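You operate a simulated robot arm through the tools that you are given. There is no shell and no other tool. Be economical: measure what you need, move in short steps, check, and stop when the job is done.

The job below is to be done with a simulated two-armed robot. You get a single attempt, and the scene is never put back.

Task
Put one of the purple caps from the top of the plug bench on the waist-high board of the narrow bookcase. Take the teal coil on the top of the white bench and put it away on the top of the short table. Put the belt pack labelled "C" from the top of the white bench on the top of the grey bench and the belt pack marked "A" on top of the orange cable spool. Put the blue microphone on the top of the white bench away on the low shelf of the white bench. Put the small black coil on the top of the white bench away on the top of the short desk. Open the right small drawer. Do these in any order. Set down upright: belt pack.

The check looks at the end state, three seconds after you hand in, the way a careful person would. Anything else that was tipped, shoved, dropped, spilled or broken makes it a failure. A push-on lid holds only when it is set on centred and level and pressed home; a screw cap is set on level and turned clockwise until tight.

Robot
Two 7-joint arms with two-finger parallel grippers on one trunk, on a base that drives. Base frame: it is fixed to the floor where the robot stands at the start and does not move with it; the origin is under the middle of the robot, x ahead of it, y to its left, z up; the surface under the hand at the start is at about z = 0.85. Units: m, degrees, N and s.
The left shoulder is at the start at [0.07, 0.156, 1.03], the right one opposite. Places, roughly: belt pack [0.75, 2.75, 1]; blue microphone (5x18x5 cm) [0.8, 2.6, 0.9]; low shelf of the white bench [0.7, 2.6, 0.2]; orange cable spool [0.75, 2, 0.75]; purple cap (3x3x5 cm) [0.8, 0.4, 0.9]; right small drawer [-2.9, -1.5, 0.9]; small black coil (5x5x3 cm) [0.9, 2.9, 0.9]; teal coil (15x13x8 cm) [0.8, 2.2, 0.9]; top of the grey bench [0.7, 3.9, 0.7]; top of the short desk [-3, 0.4, 0.7]; top of the short table [-2, 5.5, 0.8]; waist-high board of the narrow bookcase [-2.3, -1.6, 0.8]. Payload 3.91 kg a hand.
The tool frame of a hand sits at the grasp point between the pads (the TCP): z along the fingers, y along the line on which they close. The tips reach 0.03 m beyond it. Largest opening 0.11 m; finger width 0.02, thickness 0.01; the body of the gripper, 0.048 by 0.112 m, starts 0.055 m behind the TCP.
Orientation is told as [roll, pitch, yaw] about the base's x, y, z axes, in that order, counted from this pose: with the fingers straight down and closing along the base's y, the tool's x points along the base's -x, its y along +y and its z along -z.

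Tools
- The arms move only by the tool apply_moves. It takes "left_motion", "right_motion" or both (then of equal length, played together; a hand with none holds still); each is a list of rows, each an object of numbers (a shift or turn left out is 0, a gripper value left out holds the last): "dx", "dy", "dz": the shift along the base's x, y, z in m; "ax", "ay", "az": the turn, a rotation vector about the base's x, y, z in degrees. In form: [{"dx": .., "dy": .., "dz": .., "ax": .., "ay": .., "az": ..}, ...]. A call has 1 to 8 rows; each row shifts and turns the commanded pose from where the row before left it. "left_fingers" and "right_fingers" are, for a hand that has rows, the finger opening in m, from 0 to 0.11, set as the call begins (left out, the last holds). A row lasts 0.2 s, in which the tool goes at most 0.05 m and 8.6 degrees; a call with a longer step from one row to the next is refused whole, and so is a gripper value outside its range. A pose out of reach is approached as far as the arm can. The call stops where the force on the tool passes 40 N (or 10 N more than at its start, if that is more) or the arm is blocked; 0.2 s more then pass. The fingers move at their own pace (about 0.108 m/s each) and stop on an object; they squeeze with about 39 N. The grip force told is the motor's: it shows also when the fingers shut on nothing. Time passes only in rows, and 0.2 s behind the last, so rows that do not move let the fingers close. The reply holds the time, the measured pose of the TCP, the force on the tool along the base axes, the opening and the grip force, in the units named above and with some noise, with the torque about the TCP (base axes, N m) and any sound that the robot's microphone picked up, and new pictures: "show" is both (left out), scene, wrist or none (wrist: the cameras of the hands that moved).
- Cameras (640 x 400 px; columns grow to the right, rows downward): "scene" is now at [0.1427, 0.0137, 1.2779]; the picture's right is [0.16, -0.99, 0.00], its down [-0.38, -0.06, -0.92] and it looks along [0.91, 0.14, -0.39] (base axes); focal length 249 px, centre (320, 200). "left" rides on the left gripper at [0.072, -0.017, -0.103] in its tool frame; the picture's right is [0.23, 0.97, 0.00], its down [-0.76, 0.18, -0.62] and it looks along [-0.61, 0.14, 0.78] (tool axes); focal length 222 px, centre (320, 200). "right" rides on the right gripper at [0.072, 0.017, -0.103] in its tool frame; the picture's right is [-0.23, 0.97, 0.00], its down [-0.76, -0.18, -0.62] and it looks along [-0.61, -0.14, 0.78] (tool axes); focal length 222 px, centre (320, 200). There is no depth. A picture from a camera that has moved, and an enlarged one, comes with that camera's place and axes in the base frame and with its lens.
- move_column(by): slides the trunk up (or, below 0, down) by that many m; the arms and the scene camera ride with it, the base frame stays. It gives what a move gives, with no picture.
- base_move(legs): drives the robot by 1 to 6 legs, each [ahead, left, turn to the left] in m, m and degrees, along the robot's own axes; the way and the turn of a leg run together, so that a leg with both is an arc; at most 1.5 m and 180 degrees a leg. The arms and the cameras ride along, it lands a little off, and it stops where it bumps. It gives what a move gives, and a new picture of the scene camera.
- aim_head(pan, tilt): turns the head with the scene camera to pan (to the left, within 86 degrees either way) and tilt (down, from -29 to 69), counted from straight ahead of the robot. It gives what a move gives, and a new picture of the scene camera.
- enlarge(camera, box): a new picture of the part [left, top, right, bottom] of that camera's present view, enlarged. It takes no simulated time.
- sign_off(): hands the job in; it is judged then, once.

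Go step by step. Nothing tells you exact positions but the pictures and the camera data: compare them with the known pose of the tool, close in by small moves and look again before you grip or let go. The budget is 196 turns and 260 pictures, counting those below and the enlarged ones. Unless the task says otherwise, let go and move clear before handing in.

The tools are called as name(argument=value, ...) on one line, values as JSON. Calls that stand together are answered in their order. apply_moves: Moves the arms, as the interface text tells. Its arguments: {"type":"object","properties":{"left_motion":{"type":"array","items":{"type":"object","properties":{"dx":{"type":"number"},"dy":{"type":"number"},"dz":{"type":"number"},"ax":{"type":"number"},"ay":{"type":"number"},"az":{"type":"number"}}}},"left_fingers":{"type":"number"},"right_motion":{"type":"array","items":{"type":"object","properties":{"dx":{"type":"number"},"dy":{"type":"number"},"dz":{"type":"number"},"ax":{"type":"number"},"ay":{"type":"number"},"az":{"type":"number"}}}},"right_fingers":{"type":"number"},"show":{"type":"string","enum":["both","scene","wrist","none"]}},"required":[]} The other tools are called the same way: move_column (by) slides the trunk up or down; base_move (legs) drives the base; aim_head (pan, tilt) turns the head that bears the scene camera; enlarge (camera, box) takes an enlarged picture of a part of a camera's view; sign_off () hands the job in.

At the start:

```text
time: 0.0
left_tcp_pos: [0.5735, 0.2844, 1.1332]
left_tcp_rot: [0.0, -0.1, -0.1]
left_contact_force: [0.0, 0.2, 0.1]
left_ft_torque: [0.0, -0.02, 0.02]
left_width: 0.11
left_gripper_force: 0.1
right_tcp_pos: [0.7501, -0.3694, 1.0737]
right_tcp_rot: [0.0, -0.1, 0.0]
right_contact_force: [0.4, -0.7, -1.3]
right_ft_torque: [-0.02, -0.04, 0.01]
right_width: 0.1096
right_gripper_force: 0.0
trunk travel left (down, up): [-0.475, 0.465]
robot x, y, heading: [0.0019, -0.0005, 0.2]
head pan, tilt: [9.0, 22.7]
```

scene: 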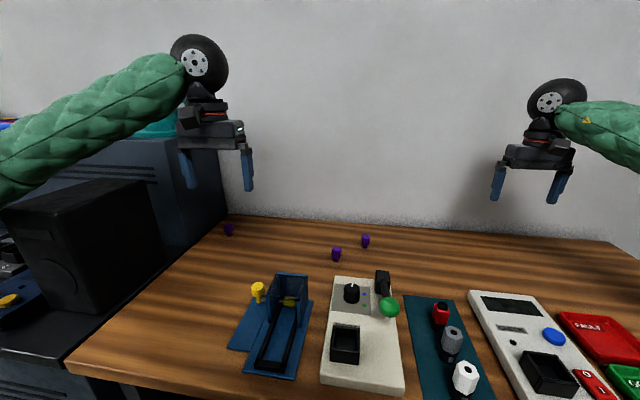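
right: 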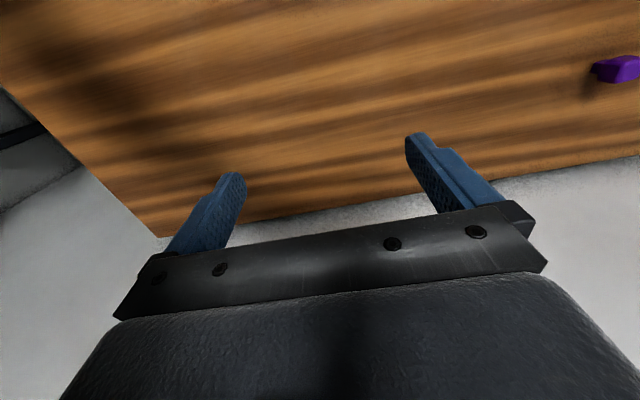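
left: 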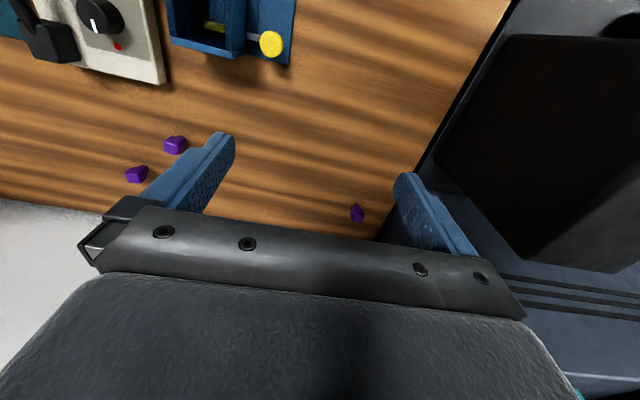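

Three purple caps stand on the wooden bench; the nearest to the left hand I put at about (0.80, 0.42). I look closer before reaching with the left hand.

enlarge(camera="scene", box=[180, 190, 400, 300])

apply_moves(left_motion=[{"dx": 0.04, "dy": 0.02, "dz": -0.02}, {"dx": 0.04, "dy": 0.02, "dz": -0.02}, {"dx": 0.04, "dy": 0.025, "dz": -0.01}, {"dx": 0.04, "dy": 0.025, "dz": -0.01}, {"dx": 0.03, "dy": 0.02, "dz": -0.02}], show="both")

```text
2.91 times, centred on (290, 245) of scene
camera zoom: at [0.1427, 0.0137, 1.2779], right [0.16, -0.99, 0.0], down [-0.38, -0.06, -0.92], along [0.91, 0.14, -0.39], focal length 724 px, centre (407, 69)
```

zoom: 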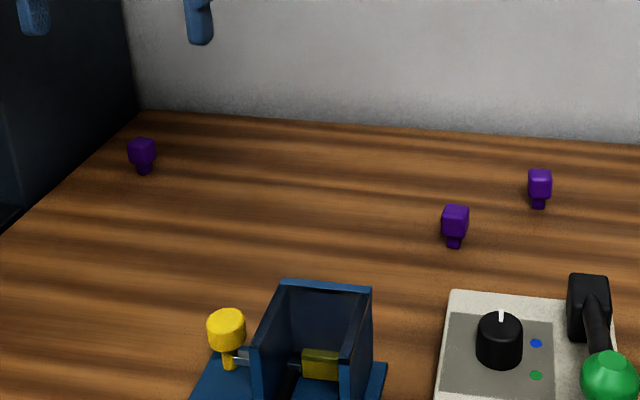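

```text
time: 1.4
left_tcp_pos: [0.7297, 0.4396, 1.0767]
left_tcp_rot: [-0.8, -3.0, 2.0]
left_contact_force: [0.6, 0.0, -0.4]
left_ft_torque: [-0.03, 0.08, 0.02]
left_width: 0.1103
left_gripper_force: 0.0
right_tcp_pos: [0.7425, -0.3271, 1.0857]
right_tcp_rot: [-0.4, -1.5, 1.7]
right_contact_force: [0.5, 0.0, -1.0]
right_ft_torque: [0.0, 0.02, 0.0]
right_width: 0.1099
right_gripper_force: 0.0
trunk travel left (down, up): [-0.475, 0.465]
robot x, y, heading: [-0.0102, -0.0005, 1.6]
head pan, tilt: [9.0, 22.7]
stopped in row 5 (left hand): the arm was blocked; the commanded pose is now the measured one
camera scene: at [0.1277, -0.0822, 1.2861], right [0.19, -0.98, -0.08], down [-0.38, 0.0, -0.93], along [0.91, 0.2, -0.37], focal length 249 px, centre (320, 200)
camera left: at [0.6516, 0.422, 1.177], right [-0.26, 0.97, -0.03], down [0.72, 0.21, 0.66], along [0.64, 0.15, -0.75], focal length 222 px, centre (320, 200)
```

scene: 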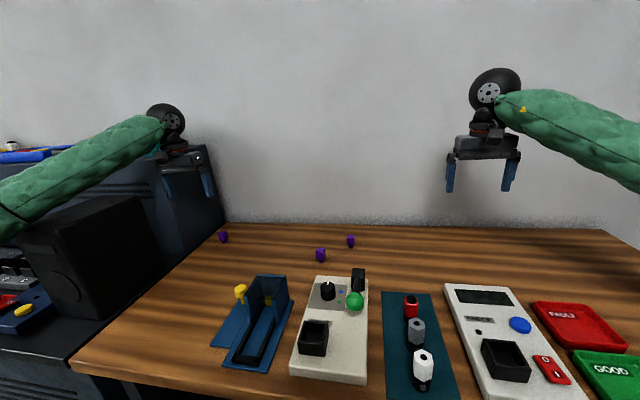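
left: 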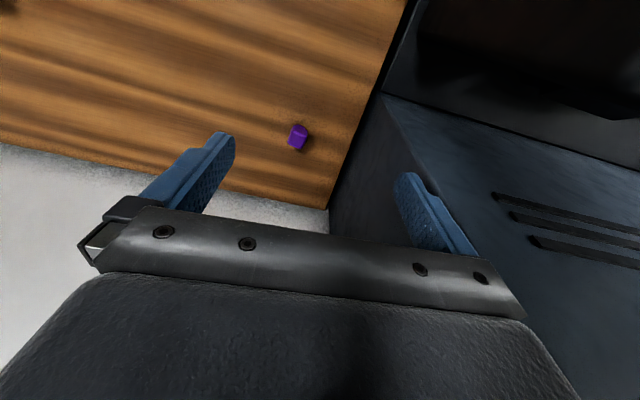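

The left arm bumped something (probably the dark cabinet or speaker on the left), and the robot swayed. I back off; any cap will do, so I will take one of the middle caps instead.

apply_moves(left_motion=[{"dx": -0.03, "dy": -0.03, "dz": 0.01}, {"dx": -0.03, "dy": -0.035, "dz": 0.01}, {"dx": -0.03, "dy": -0.035, "dz": 0.01}, {"dx": -0.03, "dy": -0.035, "dz": 0.01}, {}, {}], show="both")

```text
time: 2.8
left_tcp_pos: [0.5781, 0.3502, 1.0917]
left_tcp_rot: [-2.2, -2.1, 3.9]
left_contact_force: [1.9, -1.3, -0.1]
left_ft_torque: [0.09, 0.13, -0.01]
left_width: 0.1101
left_gripper_force: 0.1
right_tcp_pos: [0.7312, -0.2832, 1.0917]
right_tcp_rot: [-2.5, -0.8, 3.4]
right_contact_force: [-0.4, -0.4, 0.2]
right_ft_torque: [-0.01, -0.04, -0.01]
right_width: 0.11
right_gripper_force: 0.0
trunk travel left (down, up): [-0.475, 0.465]
robot x, y, heading: [-0.0235, 0.0002, 3.4]
head pan, tilt: [9.0, 22.7]
camera scene: at [0.104, 0.0233, 1.2774], right [0.22, -0.98, 0.0], down [-0.37, -0.08, -0.93], along [0.91, 0.2, -0.38], focal length 249 px, centre (320, 200)
camera left: at [0.5024, 0.3325, 1.1937], right [-0.29, 0.96, -0.05], down [0.72, 0.25, 0.64], along [0.62, 0.15, -0.77], focal length 222 px, centre (320, 200)
```

scene: 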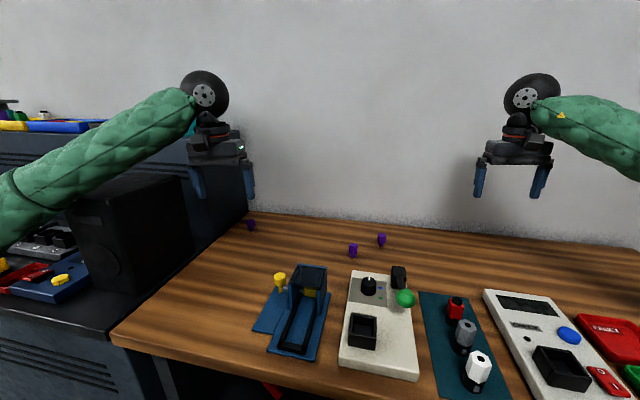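
left: 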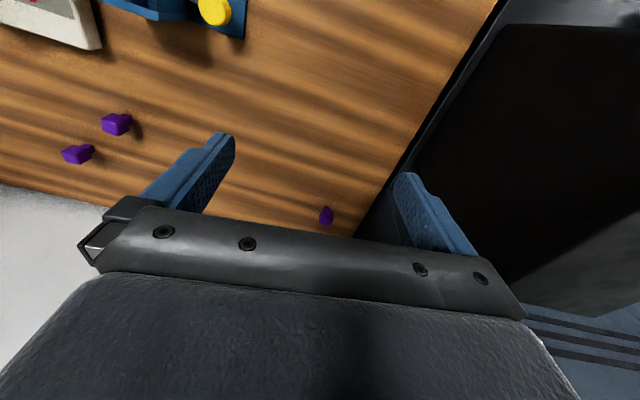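

The arm is clear; caps 2 and 3 are at about (0.72, 0.06) and (0.80, -0.02). I move the left hand over cap 2.

apply_moves(left_motion=[{"dx": 0.0, "dy": -0.045, "az": -1, "ax": 0.5, "ay": 0.5}, {"dx": 0.02, "dy": -0.045, "az": -1, "ax": 0.5, "ay": 0.5}, {"dx": 0.02, "dy": -0.045, "az": -1, "ax": 0.5, "ay": 0.5}, {"dx": 0.02, "dy": -0.045, "az": -1, "ax": 0.5, "ay": 0.5}, {"dx": 0.02, "dy": -0.045}, {"dx": 0.02, "dy": -0.045, "dz": -0.01}, {"dx": 0.02, "dy": -0.018, "dz": -0.03}, {"dx": 0.02, "dz": -0.03}], show="both")

```text
refused: row 6 steps farther than a row can; nothing moved
```

apply_moves(left_motion=[{"dx": 0.0, "dy": -0.04, "az": -1, "ax": 0.5, "ay": 0.5}, {"dx": 0.02, "dy": -0.04, "az": -1, "ax": 0.5, "ay": 0.5}, {"dx": 0.02, "dy": -0.04, "az": -1, "ax": 0.5, "ay": 0.5}, {"dx": 0.02, "dy": -0.04, "az": -1, "ax": 0.5, "ay": 0.5}, {"dx": 0.02, "dy": -0.04}, {"dx": 0.02, "dy": -0.04}, {"dx": 0.02, "dy": -0.04, "dz": -0.02}, {"dx": 0.02, "dz": -0.03, "dy": -0.01}], show="both")

```text
time: 4.8
left_tcp_pos: [0.6434, 0.3652, 1.1022]
left_tcp_rot: [-1.5, -4.1, 14.6]
left_contact_force: [1.1, 0.2, 0.3]
left_ft_torque: [-0.04, 0.05, 0.0]
left_width: 0.1101
left_gripper_force: 0.0
right_tcp_pos: [0.7411, 0.0351, 1.098]
right_tcp_rot: [-2.8, -0.8, 18.1]
right_contact_force: [0.5, -0.7, 0.5]
right_ft_torque: [0.14, -0.01, 0.0]
right_width: 0.1098
right_gripper_force: 0.0
trunk travel left (down, up): [-0.475, 0.465]
robot x, y, heading: [-0.0613, 0.1071, 18.3]
head pan, tilt: [9.0, 22.7]
stopped in row 8 (left hand): the arm was blocked; the commanded pose is now the measured one
camera scene: at [0.0311, 0.1428, 1.2895], right [0.46, -0.89, 0.0], down [-0.31, -0.16, -0.94], along [0.83, 0.43, -0.35], focal length 249 px, centre (320, 200)
camera left: at [0.5687, 0.3321, 1.2003], right [-0.46, 0.88, -0.04], down [0.64, 0.37, 0.67], along [0.61, 0.29, -0.74], focal length 222 px, centre (320, 200)
```

scene: 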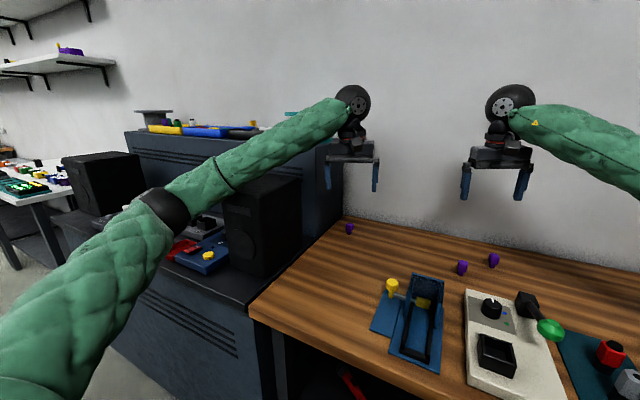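
left: 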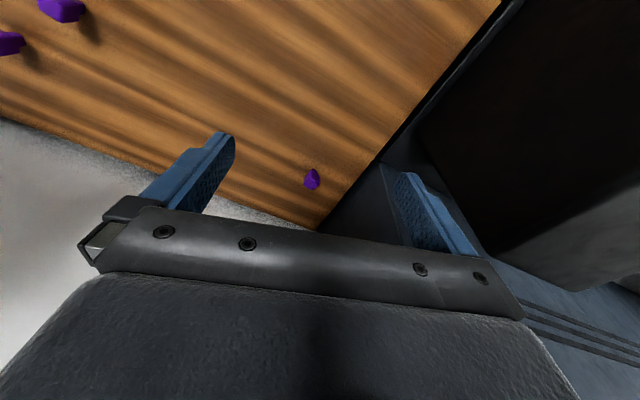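

The base turned when I moved, so the left forearm must be pressing on something. I look closely before moving again.

enlarge(camera="scene", box=[60, 70, 400, 290])

aim_head(pan=50, tilt=35)

```text
1.82 times, centred on (230, 180) of scene
camera zoom: at [0.0311, 0.1428, 1.2895], right [0.46, -0.89, 0.0], down [-0.31, -0.16, -0.94], along [0.83, 0.43, -0.35], focal length 453 px, centre (484, 236)
```

zoom: 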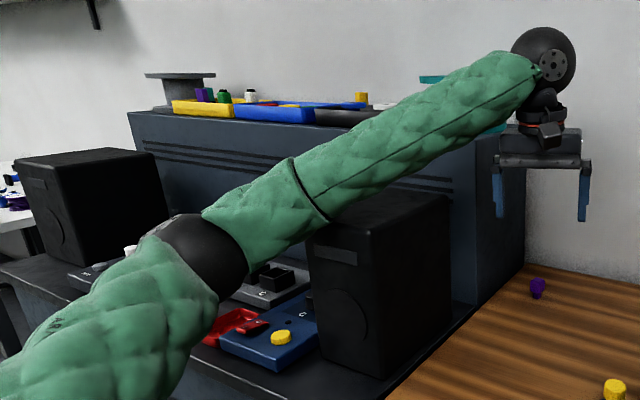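

```text
time: 5.9
left_tcp_pos: [0.6502, 0.3701, 1.0949]
left_tcp_rot: [-0.8, -3.9, 14.5]
left_contact_force: [0.4, 0.5, 0.3]
left_ft_torque: [0.0, -0.01, -0.01]
left_width: 0.1101
left_gripper_force: 0.1
right_tcp_pos: [0.7495, 0.0456, 1.0923]
right_tcp_rot: [-2.5, -0.7, 18.6]
right_contact_force: [0.1, 0.3, -0.5]
right_ft_torque: [-0.02, 0.0, -0.01]
right_width: 0.1103
right_gripper_force: 0.1
trunk travel left (down, up): [-0.475, 0.465]
robot x, y, heading: [-0.0589, 0.1205, 18.7]
head pan, tilt: [50.0, 35.0]
camera scene: at [-0.0282, 0.1869, 1.2713], right [0.93, -0.37, 0.03], down [-0.17, -0.51, -0.84], along [0.32, 0.78, -0.54], focal length 249 px, centre (320, 200)
```

scene: 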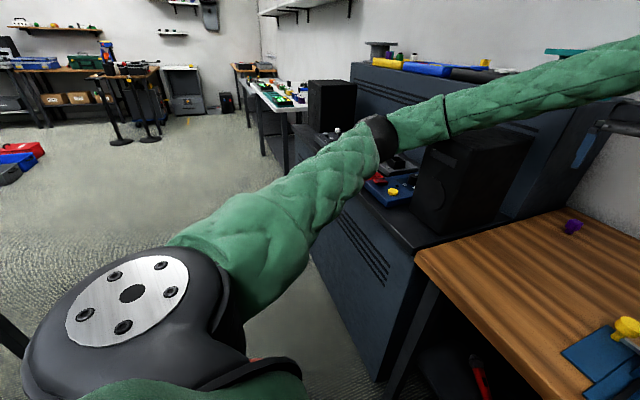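

The elbow hangs low beside the speaker. I raise the trunk to lift the arm straight out, then back away.

move_column(by=0.25)

```text
time: 8.5
left_tcp_pos: [0.6641, 0.3953, 1.3045]
left_tcp_rot: [-1.2, -1.1, 15.2]
left_contact_force: [0.5, 0.6, -0.4]
left_ft_torque: [-0.04, 0.0, -0.01]
left_width: 0.1101
left_gripper_force: 0.2
right_tcp_pos: [0.7678, 0.0727, 1.3273]
right_tcp_rot: [-2.9, 0.4, 19.3]
right_contact_force: [0.1, -0.7, -0.2]
right_ft_torque: [-0.02, -0.02, 0.0]
right_width: 0.11
right_gripper_force: 0.1
trunk travel left (down, up): [-0.725, 0.215]
robot x, y, heading: [-0.0552, 0.1248, 19.2]
head pan, tilt: [50.0, 35.0]
```

base_move(legs=[[-0.25, 0, 0]])

```text
time: 10.3
left_tcp_pos: [0.4271, 0.3123, 1.3051]
left_tcp_rot: [-1.2, -1.1, 15.2]
left_contact_force: [-0.2, -0.1, -0.3]
left_ft_torque: [-0.01, 0.01, 0.02]
left_width: 0.1102
left_gripper_force: 0.0
right_tcp_pos: [0.5292, -0.0099, 1.3267]
right_tcp_rot: [-2.9, 0.4, 19.2]
right_contact_force: [-0.5, 0.2, 0.8]
right_ft_torque: [0.03, -0.02, 0.01]
right_width: 0.11
right_gripper_force: 0.0
trunk travel left (down, up): [-0.725, 0.215]
robot x, y, heading: [-0.2934, 0.04, 19.0]
head pan, tilt: [50.0, 35.0]
camera scene: at [-0.2131, 0.1385, 1.5083], right [0.94, -0.35, 0.0], down [-0.2, -0.54, -0.82], along [0.29, 0.77, -0.57], focal length 249 px, centre (320, 200)
```

scene: 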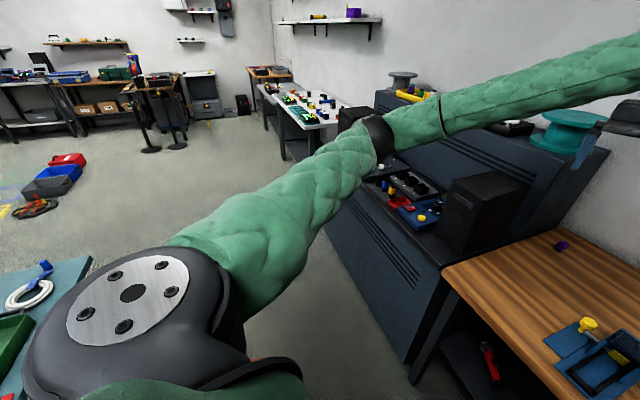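

Free now. I turn the robot square to the plug bench again, shift a bit right, and will take cap 2 with the right hand.

base_move(legs=[[0, 0, -19], [0.2, -0.06, 0]])

aim_head(pan=0, tilt=35)

```text
time: 13.0
left_tcp_pos: [0.6771, 0.0033, 1.3051]
left_tcp_rot: [-1.2, -1.0, -3.8]
left_contact_force: [-0.2, 0.1, 0.2]
left_ft_torque: [0.03, 0.0, -0.03]
left_width: 0.1102
left_gripper_force: 0.0
right_tcp_pos: [0.6681, -0.3352, 1.3262]
right_tcp_rot: [-2.9, 0.3, 0.3]
right_contact_force: [0.1, 1.2, 0.3]
right_ft_torque: [0.0, -0.01, 0.06]
right_width: 0.1101
right_gripper_force: 0.1
trunk travel left (down, up): [-0.725, 0.215]
robot x, y, heading: [-0.0914, -0.016, 0.2]
head pan, tilt: [50.0, 35.0]
camera scene: at [0.0153, 0.0474, 1.5086], right [0.77, -0.64, 0.0], down [-0.37, -0.44, -0.82], along [0.52, 0.63, -0.57], focal length 249 px, centre (320, 200)
```

scene: 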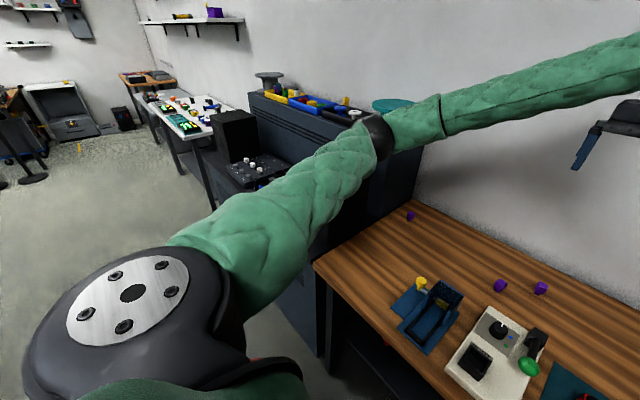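

```text
time: 14.1
left_tcp_pos: [0.6767, 0.0036, 1.3051]
left_tcp_rot: [-1.2, -1.1, -3.8]
left_contact_force: [-0.5, -0.4, -0.6]
left_ft_torque: [-0.01, -0.03, 0.0]
left_width: 0.1098
left_gripper_force: 0.1
right_tcp_pos: [0.6693, -0.334, 1.326]
right_tcp_rot: [-2.9, 0.4, 0.2]
right_contact_force: [0.4, 0.7, 0.0]
right_ft_torque: [0.01, 0.03, 0.01]
right_width: 0.1099
right_gripper_force: 0.1
trunk travel left (down, up): [-0.725, 0.215]
robot x, y, heading: [-0.0931, -0.0166, 0.1]
head pan, tilt: [0.0, 35.0]
camera scene: at [0.0479, -0.0193, 1.5083], right [0.0, -1.0, 0.0], down [-0.57, 0.0, -0.82], along [0.82, 0.0, -0.57], focal length 249 px, centre (320, 200)
```

scene: 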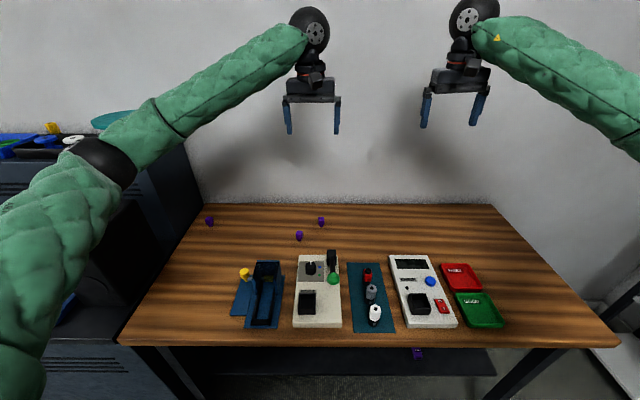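

The left hand is almost above cap 2. I slide the base right by 0.15 to keep the left elbow clear of the speaker and lower the trunk.

base_move(legs=[[0, -0.15, 0]])

move_column(by=-0.2)

apply_moves(left_motion=[{"dx": 0.01, "dy": 0.045}, {"dx": 0.01, "dy": 0.045}, {"dx": 0.01, "dy": 0.045, "az": 2, "ay": 0.5, "ax": 0.5}, {"dx": 0.013, "dy": 0.045, "az": 2, "ay": 0.5, "ax": 0.5}, {"dy": 0.025, "dz": -0.03}, {"dz": -0.04}, {}])

```text
time: 15.5
left_tcp_pos: [0.6776, -0.1476, 1.3037]
left_tcp_rot: [-1.2, -1.2, -3.9]
left_contact_force: [-0.2, 0.7, 0.1]
left_ft_torque: [-0.01, 0.0, -0.02]
left_width: 0.1097
left_gripper_force: 0.0
right_tcp_pos: [0.6687, -0.4863, 1.3273]
right_tcp_rot: [-2.9, 0.4, 0.1]
right_contact_force: [-0.2, 0.0, -0.1]
right_ft_torque: [0.01, 0.0, -0.02]
right_width: 0.11
right_gripper_force: 0.2
trunk travel left (down, up): [-0.725, 0.215]
robot x, y, heading: [-0.0916, -0.1722, 0.3]
head pan, tilt: [0.0, 35.0]
camera scene: at [0.048, -0.1705, 1.5084], right [0.0, -1.0, 0.0], down [-0.57, 0.0, -0.82], along [0.82, 0.0, -0.57], focal length 249 px, centre (320, 200)
```

scene: 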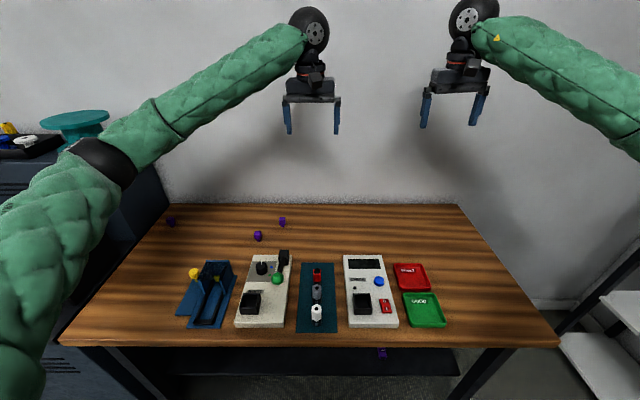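

```text
time: 17.7
left_tcp_pos: [0.677, -0.1473, 1.1052]
left_tcp_rot: [-1.2, -1.1, -4.0]
left_contact_force: [-0.3, 0.6, 0.5]
left_ft_torque: [-0.02, 0.0, -0.07]
left_width: 0.1102
left_gripper_force: 0.0
right_tcp_pos: [0.6682, -0.4874, 1.1274]
right_tcp_rot: [-2.9, 0.4, 0.1]
right_contact_force: [0.3, -0.5, -0.3]
right_ft_torque: [0.01, -0.03, 0.01]
right_width: 0.1098
right_gripper_force: 0.1
trunk travel left (down, up): [-0.525, 0.415]
robot x, y, heading: [-0.0925, -0.1702, -0.1]
head pan, tilt: [0.0, 35.0]
```

```text
time: 19.3
left_tcp_pos: [0.7199, 0.0584, 1.0347]
left_tcp_rot: [-0.2, -0.1, 0.2]
left_contact_force: [0.8, 0.1, 0.3]
left_ft_torque: [0.01, 0.01, 0.03]
left_width: 0.1098
left_gripper_force: 0.0
right_tcp_pos: [0.6686, -0.4854, 1.1274]
right_tcp_rot: [-3.0, 0.4, 0.2]
right_contact_force: [-0.4, 0.6, 0.8]
right_ft_torque: [-0.03, -0.03, 0.02]
right_width: 0.1101
right_gripper_force: 0.0
trunk travel left (down, up): [-0.525, 0.415]
robot x, y, heading: [-0.0933, -0.1675, 0.3]
head pan, tilt: [0.0, 35.0]
camera scene: at [0.0472, -0.1706, 1.3085], right [0.0, -1.0, 0.0], down [-0.57, 0.0, -0.82], along [0.82, 0.0, -0.57], focal length 249 px, centre (320, 200)
camera left: at [0.6473, 0.0421, 1.1384], right [-0.23, 0.97, 0.0], down [0.76, 0.18, 0.62], along [0.61, 0.14, -0.78], focal length 222 px, centre (320, 200)
```

scene: 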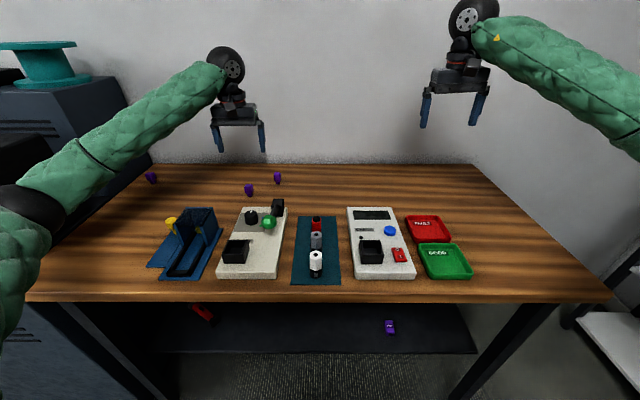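
left: 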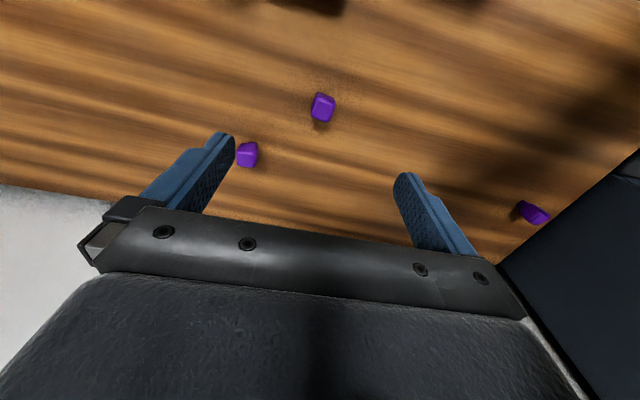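

Wrist and scene views agree: cap 2 is at (0.717, 0.058). I lower onto it with partly closed fingers.

apply_moves(left_motion=[{"dx": -0.003, "dz": -0.04}, {"dz": -0.04}, {"dz": -0.04}, {"dz": -0.023}, {}], left_fingers=0.07)

```text
time: 20.7
left_tcp_pos: [0.7209, 0.0567, 0.9254]
left_tcp_rot: [0.5, -2.5, 0.2]
left_contact_force: [-0.3, -0.9, -0.9]
left_ft_torque: [0.03, 0.01, 0.0]
left_width: 0.07
left_gripper_force: 0.1
right_tcp_pos: [0.662, -0.4988, 1.1295]
right_tcp_rot: [-2.5, 0.1, -0.1]
right_contact_force: [0.9, 0.2, 0.8]
right_ft_torque: [-0.02, 0.02, 0.01]
right_width: 0.1101
right_gripper_force: 0.0
trunk travel left (down, up): [-0.525, 0.415]
robot x, y, heading: [-0.0906, -0.1641, -0.4]
head pan, tilt: [0.0, 35.0]
stopped in row 5 (left hand): the arm was blocked; the commanded pose is now the measured one
camera scene: at [0.0423, -0.1797, 1.3093], right [0.0, -1.0, -0.01], down [-0.57, 0.01, -0.82], along [0.82, 0.0, -0.57], focal length 249 px, centre (320, 200)
camera left: at [0.6441, 0.0382, 1.0253], right [-0.23, 0.97, 0.0], down [0.73, 0.17, 0.66], along [0.64, 0.15, -0.75], focal length 222 px, centre (320, 200)
```

scene: 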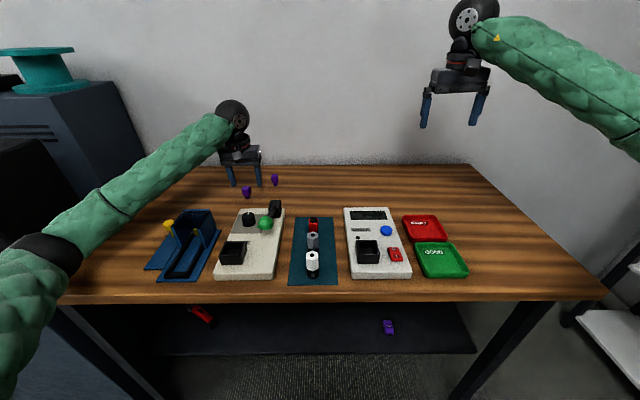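
left: 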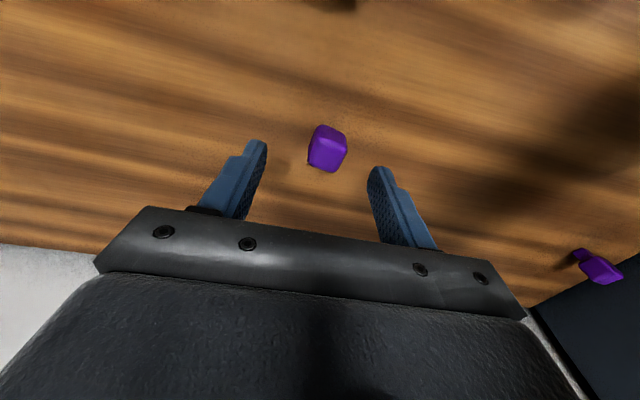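

The forearm touched the bench edge because the trunk is low. I raise the trunk 0.2 and reach down more steeply.

move_column(by=0.22)

apply_moves(left_motion=[{"dz": -0.04, "ay": 0.5}, {"dz": -0.04, "ay": 0.5}, {"dz": -0.04, "ay": 0.5}, {"dz": -0.04, "ay": 0.5}, {"dz": -0.02}, {}])

```text
time: 23.0
left_tcp_pos: [0.7254, 0.0615, 1.1296]
left_tcp_rot: [-0.1, -1.5, 0.1]
left_contact_force: [-0.9, -0.2, -0.2]
left_ft_torque: [0.01, 0.01, 0.04]
left_width: 0.0698
left_gripper_force: 0.1
right_tcp_pos: [0.6696, -0.4881, 1.3464]
right_tcp_rot: [-3.0, 0.4, -0.1]
right_contact_force: [-0.2, -0.5, 0.7]
right_ft_torque: [-0.02, 0.02, -0.02]
right_width: 0.1098
right_gripper_force: 0.1
trunk travel left (down, up): [-0.745, 0.195]
robot x, y, heading: [-0.0888, -0.1671, -0.1]
head pan, tilt: [0.0, 35.0]
```

```text
time: 24.4
left_tcp_pos: [0.7234, 0.062, 0.9503]
left_tcp_rot: [0.0, 0.6, 0.0]
left_contact_force: [-0.4, 0.0, 0.3]
left_ft_torque: [0.0, 0.0, 0.0]
left_width: 0.07
left_gripper_force: 0.1
right_tcp_pos: [0.6701, -0.4867, 1.3477]
right_tcp_rot: [-2.9, 0.4, -0.2]
right_contact_force: [-0.3, -0.1, -0.9]
right_ft_torque: [0.0, 0.01, 0.0]
right_width: 0.1103
right_gripper_force: 0.1
trunk travel left (down, up): [-0.745, 0.195]
robot x, y, heading: [-0.0901, -0.1668, -0.1]
head pan, tilt: [0.0, 35.0]
camera scene: at [0.0514, -0.1678, 1.5284], right [0.0, -1.0, 0.0], down [-0.57, 0.0, -0.82], along [0.82, 0.0, -0.57], focal length 249 px, centre (320, 200)
camera left: at [0.6525, 0.0457, 1.0542], right [-0.23, 0.97, 0.0], down [0.77, 0.18, 0.62], along [0.6, 0.14, -0.79], focal length 222 px, centre (320, 200)
```

scene: 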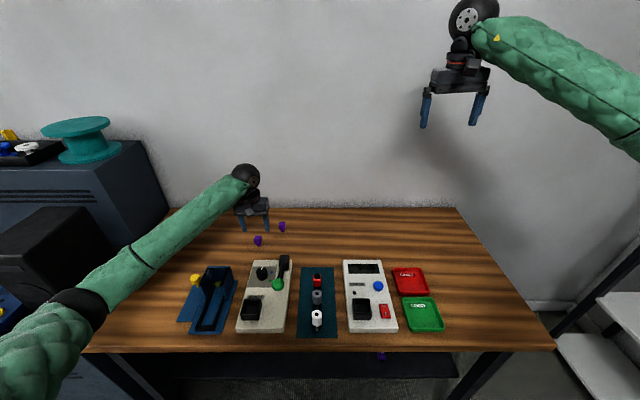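
left: 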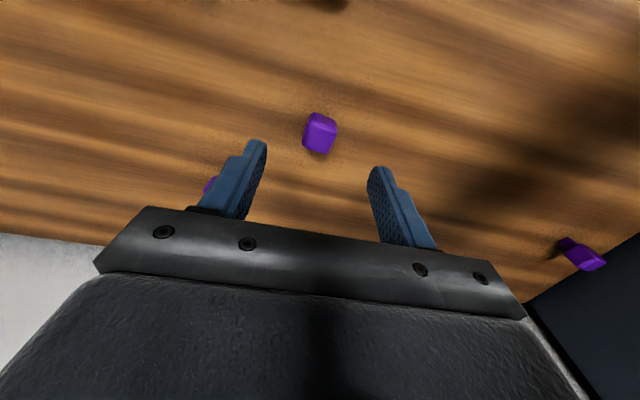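

apply_moves(left_motion=[{"dx": -0.007, "dz": -0.03, "dy": -0.002}, {"dz": -0.03}, {}], show="wrist")

```text
time: 25.2
left_tcp_pos: [0.718, 0.0605, 0.8895]
left_tcp_rot: [-0.1, 0.5, 0.0]
left_contact_force: [-0.5, -0.4, 0.8]
left_ft_torque: [-0.01, 0.01, -0.02]
left_width: 0.07
left_gripper_force: 0.1
right_tcp_pos: [0.6707, -0.4885, 1.3467]
right_tcp_rot: [-2.9, 0.4, -0.2]
right_contact_force: [0.1, -0.7, -0.2]
right_ft_torque: [0.01, -0.02, -0.01]
right_width: 0.1103
right_gripper_force: 0.1
trunk travel left (down, up): [-0.745, 0.195]
robot x, y, heading: [-0.0913, -0.1684, -0.5]
head pan, tilt: [0.0, 35.0]
camera left: at [0.6461, 0.0438, 0.9936], right [-0.23, 0.97, 0.0], down [0.77, 0.18, 0.62], along [0.6, 0.14, -0.79], focal length 222 px, centre (320, 200)
```

left: 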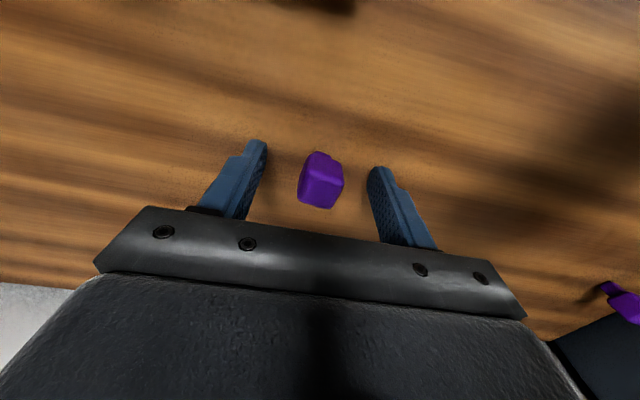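

The cap sits between the pads. I close and lift.

apply_moves(left_motion=[{}, {}, {}, {}, {"dz": 0.02}, {"dz": 0.04}, {"dz": 0.04}, {}], left_fingers=0.0, show="wrist")

```text
time: 27.0
left_tcp_pos: [0.7188, 0.06, 0.9876]
left_tcp_rot: [-0.1, 0.4, 0.1]
left_contact_force: [0.5, 0.7, 0.8]
left_ft_torque: [0.03, 0.01, -0.01]
left_width: 0.0228
left_gripper_force: 39.0
right_tcp_pos: [0.6709, -0.4856, 1.3474]
right_tcp_rot: [-2.9, 0.4, -0.2]
right_contact_force: [0.3, 0.2, 0.6]
right_ft_torque: [-0.02, 0.01, -0.02]
right_width: 0.11
right_gripper_force: 0.0
trunk travel left (down, up): [-0.745, 0.195]
robot x, y, heading: [-0.0892, -0.17, -0.3]
head pan, tilt: [0.0, 35.0]
camera left: at [0.6466, 0.044, 1.0931], right [-0.23, 0.97, 0.0], down [0.77, 0.18, 0.62], along [0.6, 0.14, -0.79], focal length 222 px, centre (320, 200)
```

left: 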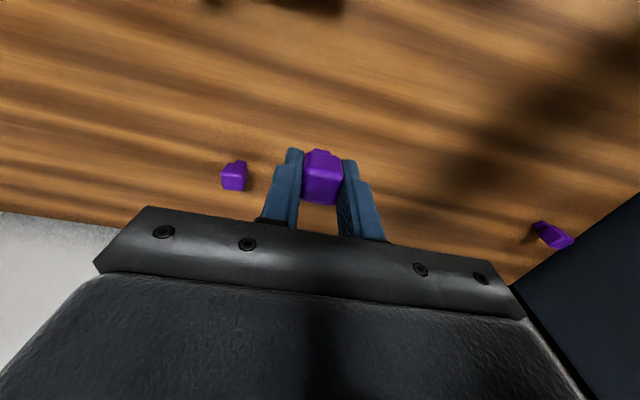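

The cap is held. I lift, draw the hand in, back away from the bench, and survey the room.

apply_moves(left_motion=[{"dz": 0.05}, {"dz": 0.05}, {"dz": 0.04, "dx": -0.02}, {"dx": -0.045}, {"dx": -0.045}, {"dx": -0.045}, {"dx": -0.02}], right_motion=[{}, {}, {"dx": -0.04}, {"dx": -0.045}, {"dx": -0.045}, {}, {}], show="none")

base_move(legs=[[-0.35, 0, 0]])

aim_head(pan=-80, tilt=25)

aim_head(pan=80, tilt=25)

```text
time: 28.6
left_tcp_pos: [0.5426, 0.0593, 1.1286]
left_tcp_rot: [-0.1, 0.6, 0.1]
left_contact_force: [-0.3, -0.1, 0.1]
left_ft_torque: [-0.02, 0.0, 0.01]
left_width: 0.0228
left_gripper_force: 39.0
right_tcp_pos: [0.54, -0.4881, 1.3481]
right_tcp_rot: [-2.8, 0.4, -0.2]
right_contact_force: [0.0, 0.9, 0.5]
right_ft_torque: [0.01, 0.0, 0.04]
right_width: 0.11
right_gripper_force: 0.0
trunk travel left (down, up): [-0.745, 0.195]
robot x, y, heading: [-0.0895, -0.164, -0.2]
head pan, tilt: [0.0, 35.0]
```

```text
time: 30.9
left_tcp_pos: [0.1881, 0.0634, 1.128]
left_tcp_rot: [0.0, 0.5, 0.3]
left_contact_force: [-0.4, 0.2, 0.0]
left_ft_torque: [-0.02, -0.06, 0.03]
left_width: 0.0228
left_gripper_force: 38.7
right_tcp_pos: [0.187, -0.4845, 1.3471]
right_tcp_rot: [-2.9, 0.4, 0.0]
right_contact_force: [0.4, 0.6, -0.4]
right_ft_torque: [0.03, -0.01, 0.0]
right_width: 0.1097
right_gripper_force: 0.0
trunk travel left (down, up): [-0.745, 0.195]
robot x, y, heading: [-0.4424, -0.1667, -0.1]
head pan, tilt: [0.0, 35.0]
camera scene: at [-0.3028, -0.167, 1.5284], right [0.0, -1.0, 0.0], down [-0.57, 0.0, -0.82], along [0.82, 0.0, -0.57], focal length 249 px, centre (320, 200)
```

scene: 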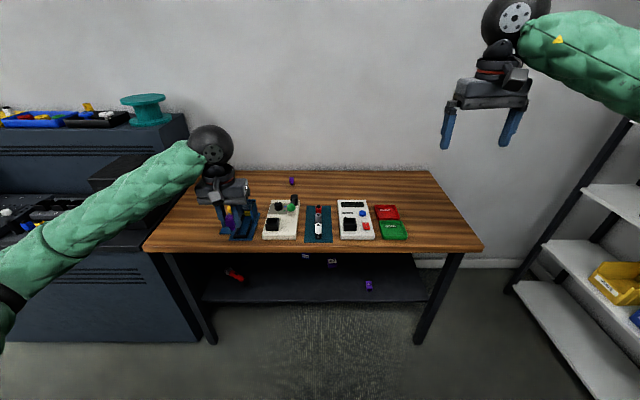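

```text
time: 32.4
left_tcp_pos: [0.1882, 0.063, 1.128]
left_tcp_rot: [-0.2, 0.4, 0.4]
left_contact_force: [0.5, 0.3, -0.2]
left_ft_torque: [0.03, 0.0, 0.01]
left_width: 0.0225
left_gripper_force: 39.2
right_tcp_pos: [0.1875, -0.485, 1.3473]
right_tcp_rot: [-2.8, 0.4, 0.0]
right_contact_force: [0.3, -0.2, -0.2]
right_ft_torque: [0.01, -0.02, -0.02]
right_width: 0.11
right_gripper_force: 0.0
trunk travel left (down, up): [-0.745, 0.195]
robot x, y, heading: [-0.4401, -0.1643, -0.0]
head pan, tilt: [-80.0, 25.0]
camera scene: at [-0.3744, -0.2577, 1.5442], right [-0.98, -0.17, 0.0], down [-0.07, 0.42, -0.91], along [0.16, -0.89, -0.42], focal length 249 px, centre (320, 200)
```

scene: 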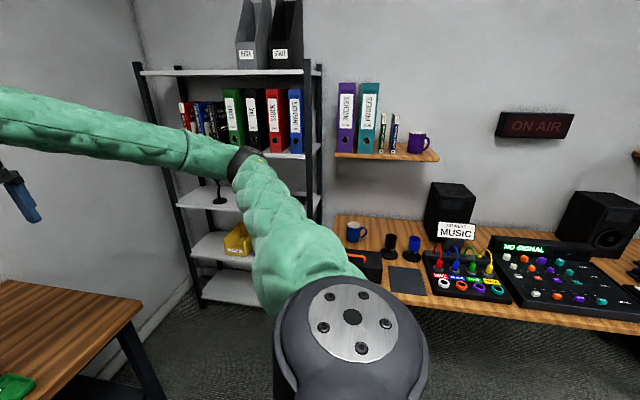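

```text
time: 34.9
left_tcp_pos: [0.1887, 0.0626, 1.128]
left_tcp_rot: [-0.1, 0.5, 0.3]
left_contact_force: [0.1, 0.7, -0.2]
left_ft_torque: [0.0, 0.03, 0.01]
left_width: 0.0227
left_gripper_force: 38.7
right_tcp_pos: [0.1886, -0.4852, 1.3471]
right_tcp_rot: [-2.9, 0.3, 0.0]
right_contact_force: [-0.5, -0.3, 0.4]
right_ft_torque: [0.02, 0.01, -0.04]
right_width: 0.1102
right_gripper_force: 0.1
trunk travel left (down, up): [-0.745, 0.195]
robot x, y, heading: [-0.4438, -0.1666, 0.1]
head pan, tilt: [80.0, 25.0]
camera scene: at [-0.3745, -0.0763, 1.5442], right [0.98, -0.17, 0.0], down [-0.07, -0.42, -0.91], along [0.16, 0.89, -0.42], focal length 249 px, centre (320, 200)
```

scene: 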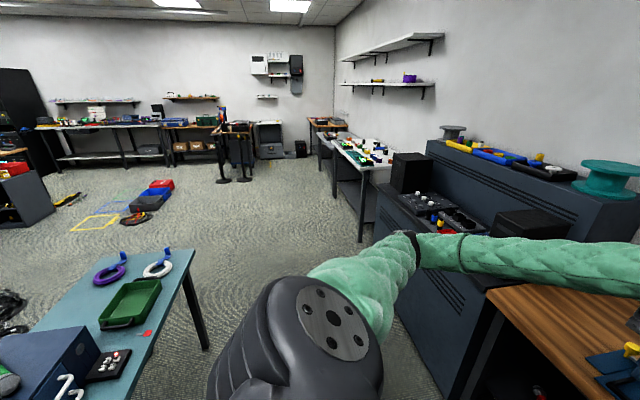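

The bookcase and drawer lie to the west, behind the robot, between the teal table and the music desk. I turn right a quarter and look.

base_move(legs=[[0, 0, -90]])

aim_head(pan=-82, tilt=25)

```text
time: 39.1
left_tcp_pos: [-0.2179, -0.7982, 1.1284]
left_tcp_rot: [-0.1, 0.6, -90.1]
left_contact_force: [0.2, -0.9, -0.8]
left_ft_torque: [0.02, -0.04, 0.01]
left_width: 0.023
left_gripper_force: 39.1
right_tcp_pos: [-0.7657, -0.7949, 1.3467]
right_tcp_rot: [-2.9, 0.4, -90.3]
right_contact_force: [-0.6, -0.5, 0.0]
right_ft_torque: [0.02, 0.01, 0.04]
right_width: 0.11
right_gripper_force: 0.0
trunk travel left (down, up): [-0.745, 0.195]
robot x, y, heading: [-0.4438, -0.1634, -90.5]
head pan, tilt: [80.0, 25.0]
camera scene: at [-0.3512, -0.2343, 1.5442], right [-0.18, -0.98, 0.0], down [-0.42, 0.08, -0.91], along [0.89, -0.16, -0.42], focal length 249 px, centre (320, 200)
```

scene: 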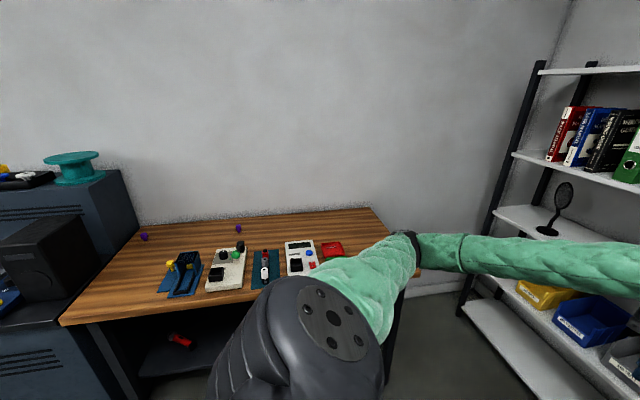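

```text
time: 41.6
left_tcp_pos: [-0.2186, -0.7987, 1.1293]
left_tcp_rot: [-0.1, 0.5, -90.0]
left_contact_force: [0.7, -1.0, 0.1]
left_ft_torque: [0.03, 0.03, -0.03]
left_width: 0.0225
left_gripper_force: 38.8
right_tcp_pos: [-0.7643, -0.7949, 1.3469]
right_tcp_rot: [-2.9, 0.5, -90.3]
right_contact_force: [-0.9, 0.6, -0.4]
right_ft_torque: [0.03, 0.04, -0.01]
right_width: 0.1097
right_gripper_force: 0.1
trunk travel left (down, up): [-0.745, 0.195]
robot x, y, heading: [-0.4416, -0.1634, -90.4]
head pan, tilt: [-82.0, 25.0]
camera scene: at [-0.533, -0.2301, 1.5442], right [-0.13, 0.99, 0.0], down [0.42, 0.06, -0.91], along [-0.9, -0.12, -0.42], focal length 249 px, centre (320, 200)
```

scene: 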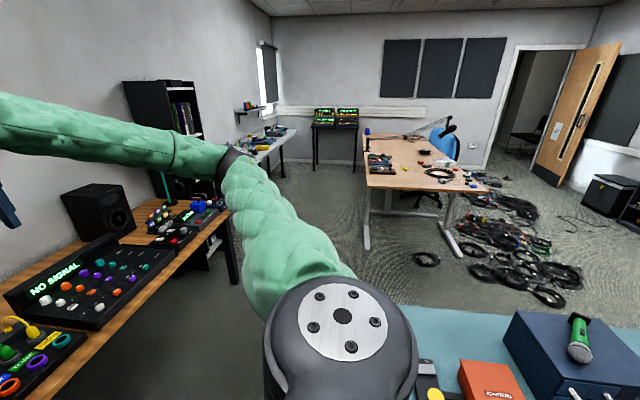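

The corridor between teal table and music desk runs along y≈-0.5. I turn to face west, shift left, and drive toward the bookcase.

base_move(legs=[[0, 0, -90], [0, 0.32, 0], [0.9, 0, 0]])

aim_head(pan=40, tilt=25)

```text
time: 51.9
left_tcp_pos: [-1.9786, -0.698, 1.129]
left_tcp_rot: [-0.2, 0.4, 179.5]
left_contact_force: [0.3, -0.5, -0.9]
left_ft_torque: [-0.03, -0.03, 0.02]
left_width: 0.023
left_gripper_force: 39.0
right_tcp_pos: [-1.9712, -0.1503, 1.3459]
right_tcp_rot: [-2.9, 0.4, 179.2]
right_contact_force: [-0.5, 0.7, -0.4]
right_ft_torque: [0.0, 0.03, -0.02]
right_width: 0.1099
right_gripper_force: 0.1
trunk travel left (down, up): [-0.745, 0.195]
robot x, y, heading: [-1.3439, -0.4743, 179.3]
head pan, tilt: [-82.0, 25.0]
camera scene: at [-1.4062, -0.3864, 1.5442], right [0.99, 0.13, 0.0], down [0.05, -0.42, -0.91], along [-0.12, 0.9, -0.42], focal length 249 px, centre (320, 200)
```

scene: 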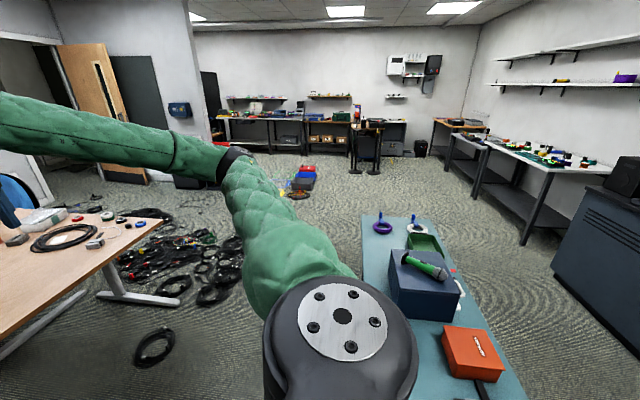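

```text
time: 53.9
left_tcp_pos: [-1.9777, -0.6987, 1.1283]
left_tcp_rot: [-0.1, 0.4, 179.6]
left_contact_force: [-0.8, -0.9, 0.5]
left_ft_torque: [0.05, 0.03, 0.02]
left_width: 0.0231
left_gripper_force: 39.6
right_tcp_pos: [-1.9707, -0.1509, 1.3476]
right_tcp_rot: [-3.0, 0.4, 179.3]
right_contact_force: [-0.1, -0.2, 0.0]
right_ft_torque: [0.01, 0.05, -0.02]
right_width: 0.1098
right_gripper_force: 0.1
trunk travel left (down, up): [-0.745, 0.195]
robot x, y, heading: [-1.3454, -0.476, 179.2]
head pan, tilt: [40.0, 25.0]
camera scene: at [-1.4655, -0.5361, 1.5442], right [-0.63, 0.77, 0.0], down [0.33, 0.27, -0.91], along [-0.7, -0.57, -0.42], focal length 249 px, centre (320, 200)
```

scene: 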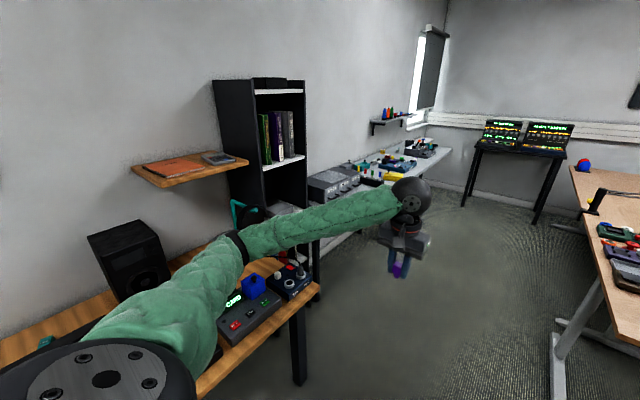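

I see the narrow dark bookcase on the left wall, open toward the room. I drive on and face it, with its center to my left.

base_move(legs=[[1.0, 0, 0], [0, 0, 75]])

aim_head(pan=10, tilt=35)

```text
time: 62.3
left_tcp_pos: [-2.2907, -1.1388, 1.1279]
left_tcp_rot: [-0.1, 0.4, -104.9]
left_contact_force: [-0.9, -0.1, -0.7]
left_ft_torque: [-0.01, -0.02, 0.0]
left_width: 0.0226
left_gripper_force: 38.9
right_tcp_pos: [-2.8183, -0.9937, 1.3471]
right_tcp_rot: [-2.9, 0.4, -105.2]
right_contact_force: [0.5, -0.4, -0.2]
right_ft_torque: [0.01, -0.01, 0.02]
right_width: 0.1101
right_gripper_force: 0.0
trunk travel left (down, up): [-0.745, 0.195]
robot x, y, heading: [-2.3475, -0.4718, -105.4]
head pan, tilt: [40.0, 25.0]
camera scene: at [-2.3191, -0.6039, 1.5442], right [-0.91, -0.42, 0.0], down [-0.18, 0.38, -0.91], along [0.38, -0.82, -0.42], focal length 249 px, centre (320, 200)
```

scene: 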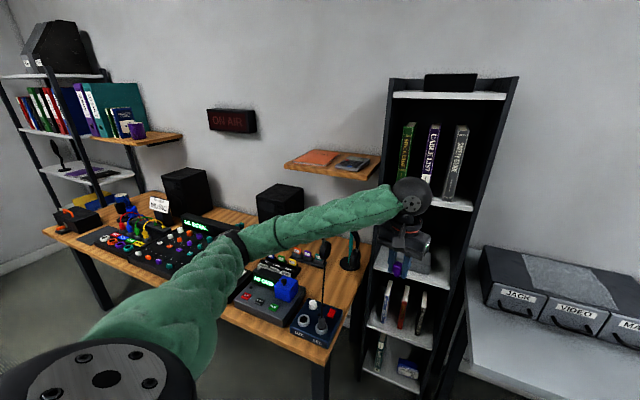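

```text
time: 63.3
left_tcp_pos: [-2.2909, -1.1392, 1.1288]
left_tcp_rot: [-0.1, 0.5, -104.9]
left_contact_force: [-0.5, 0.1, 0.9]
left_ft_torque: [0.0, -0.02, 0.02]
left_width: 0.0226
left_gripper_force: 39.3
right_tcp_pos: [-2.8181, -0.9945, 1.3479]
right_tcp_rot: [-3.0, 0.3, -105.2]
right_contact_force: [-0.1, -0.5, -0.5]
right_ft_torque: [-0.02, 0.0, 0.01]
right_width: 0.1097
right_gripper_force: 0.1
trunk travel left (down, up): [-0.745, 0.195]
robot x, y, heading: [-2.3497, -0.4697, -105.1]
head pan, tilt: [10.0, 35.0]
camera scene: at [-2.3658, -0.6079, 1.5284], right [-1.0, 0.09, 0.0], down [0.05, 0.57, -0.82], along [-0.07, -0.82, -0.57], focal length 249 px, centre (320, 200)
```

scene: 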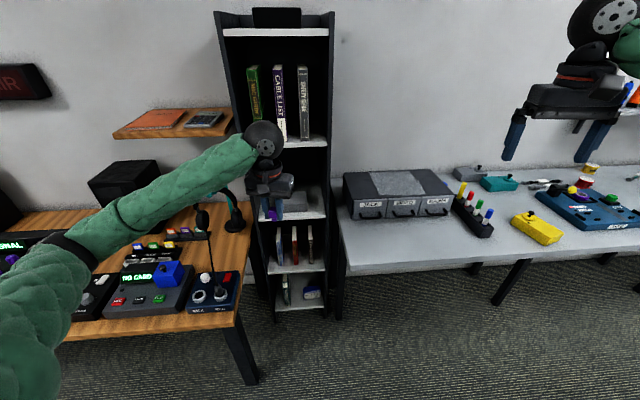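

The waist-high board has its front edge at about y=-1.52, z=0.8, spanning x -2.46..-2.13. I zoom on it to see the free space.

enlarge(camera="scene", box=[220, 130, 350, 230])

enlarge(camera="scene", box=[330, 140, 470, 240])

```text
4.00 times, centred on (285, 180) of scene
camera zoom: at [-2.3658, -0.6079, 1.5284], right [-1.0, 0.09, 0.0], down [0.05, 0.57, -0.82], along [-0.07, -0.82, -0.57], focal length 996 px, centre (460, 280)
```

zoom: 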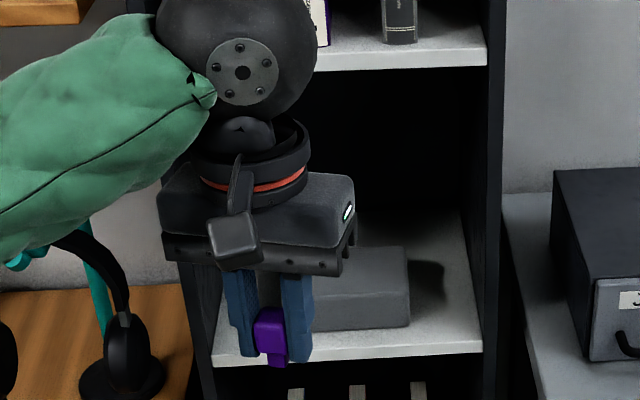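

```text
4.00 times, centred on (400, 190) of scene
camera zoom: at [-2.3658, -0.6079, 1.5284], right [-1.0, 0.09, 0.0], down [0.05, 0.57, -0.82], along [-0.07, -0.82, -0.57], focal length 996 px, centre (0, 240)
```

zoom: 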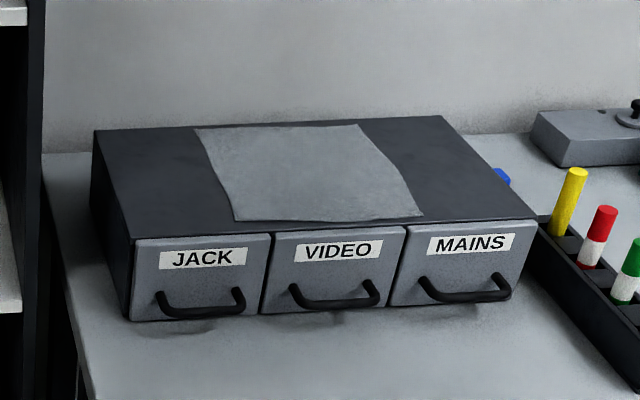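

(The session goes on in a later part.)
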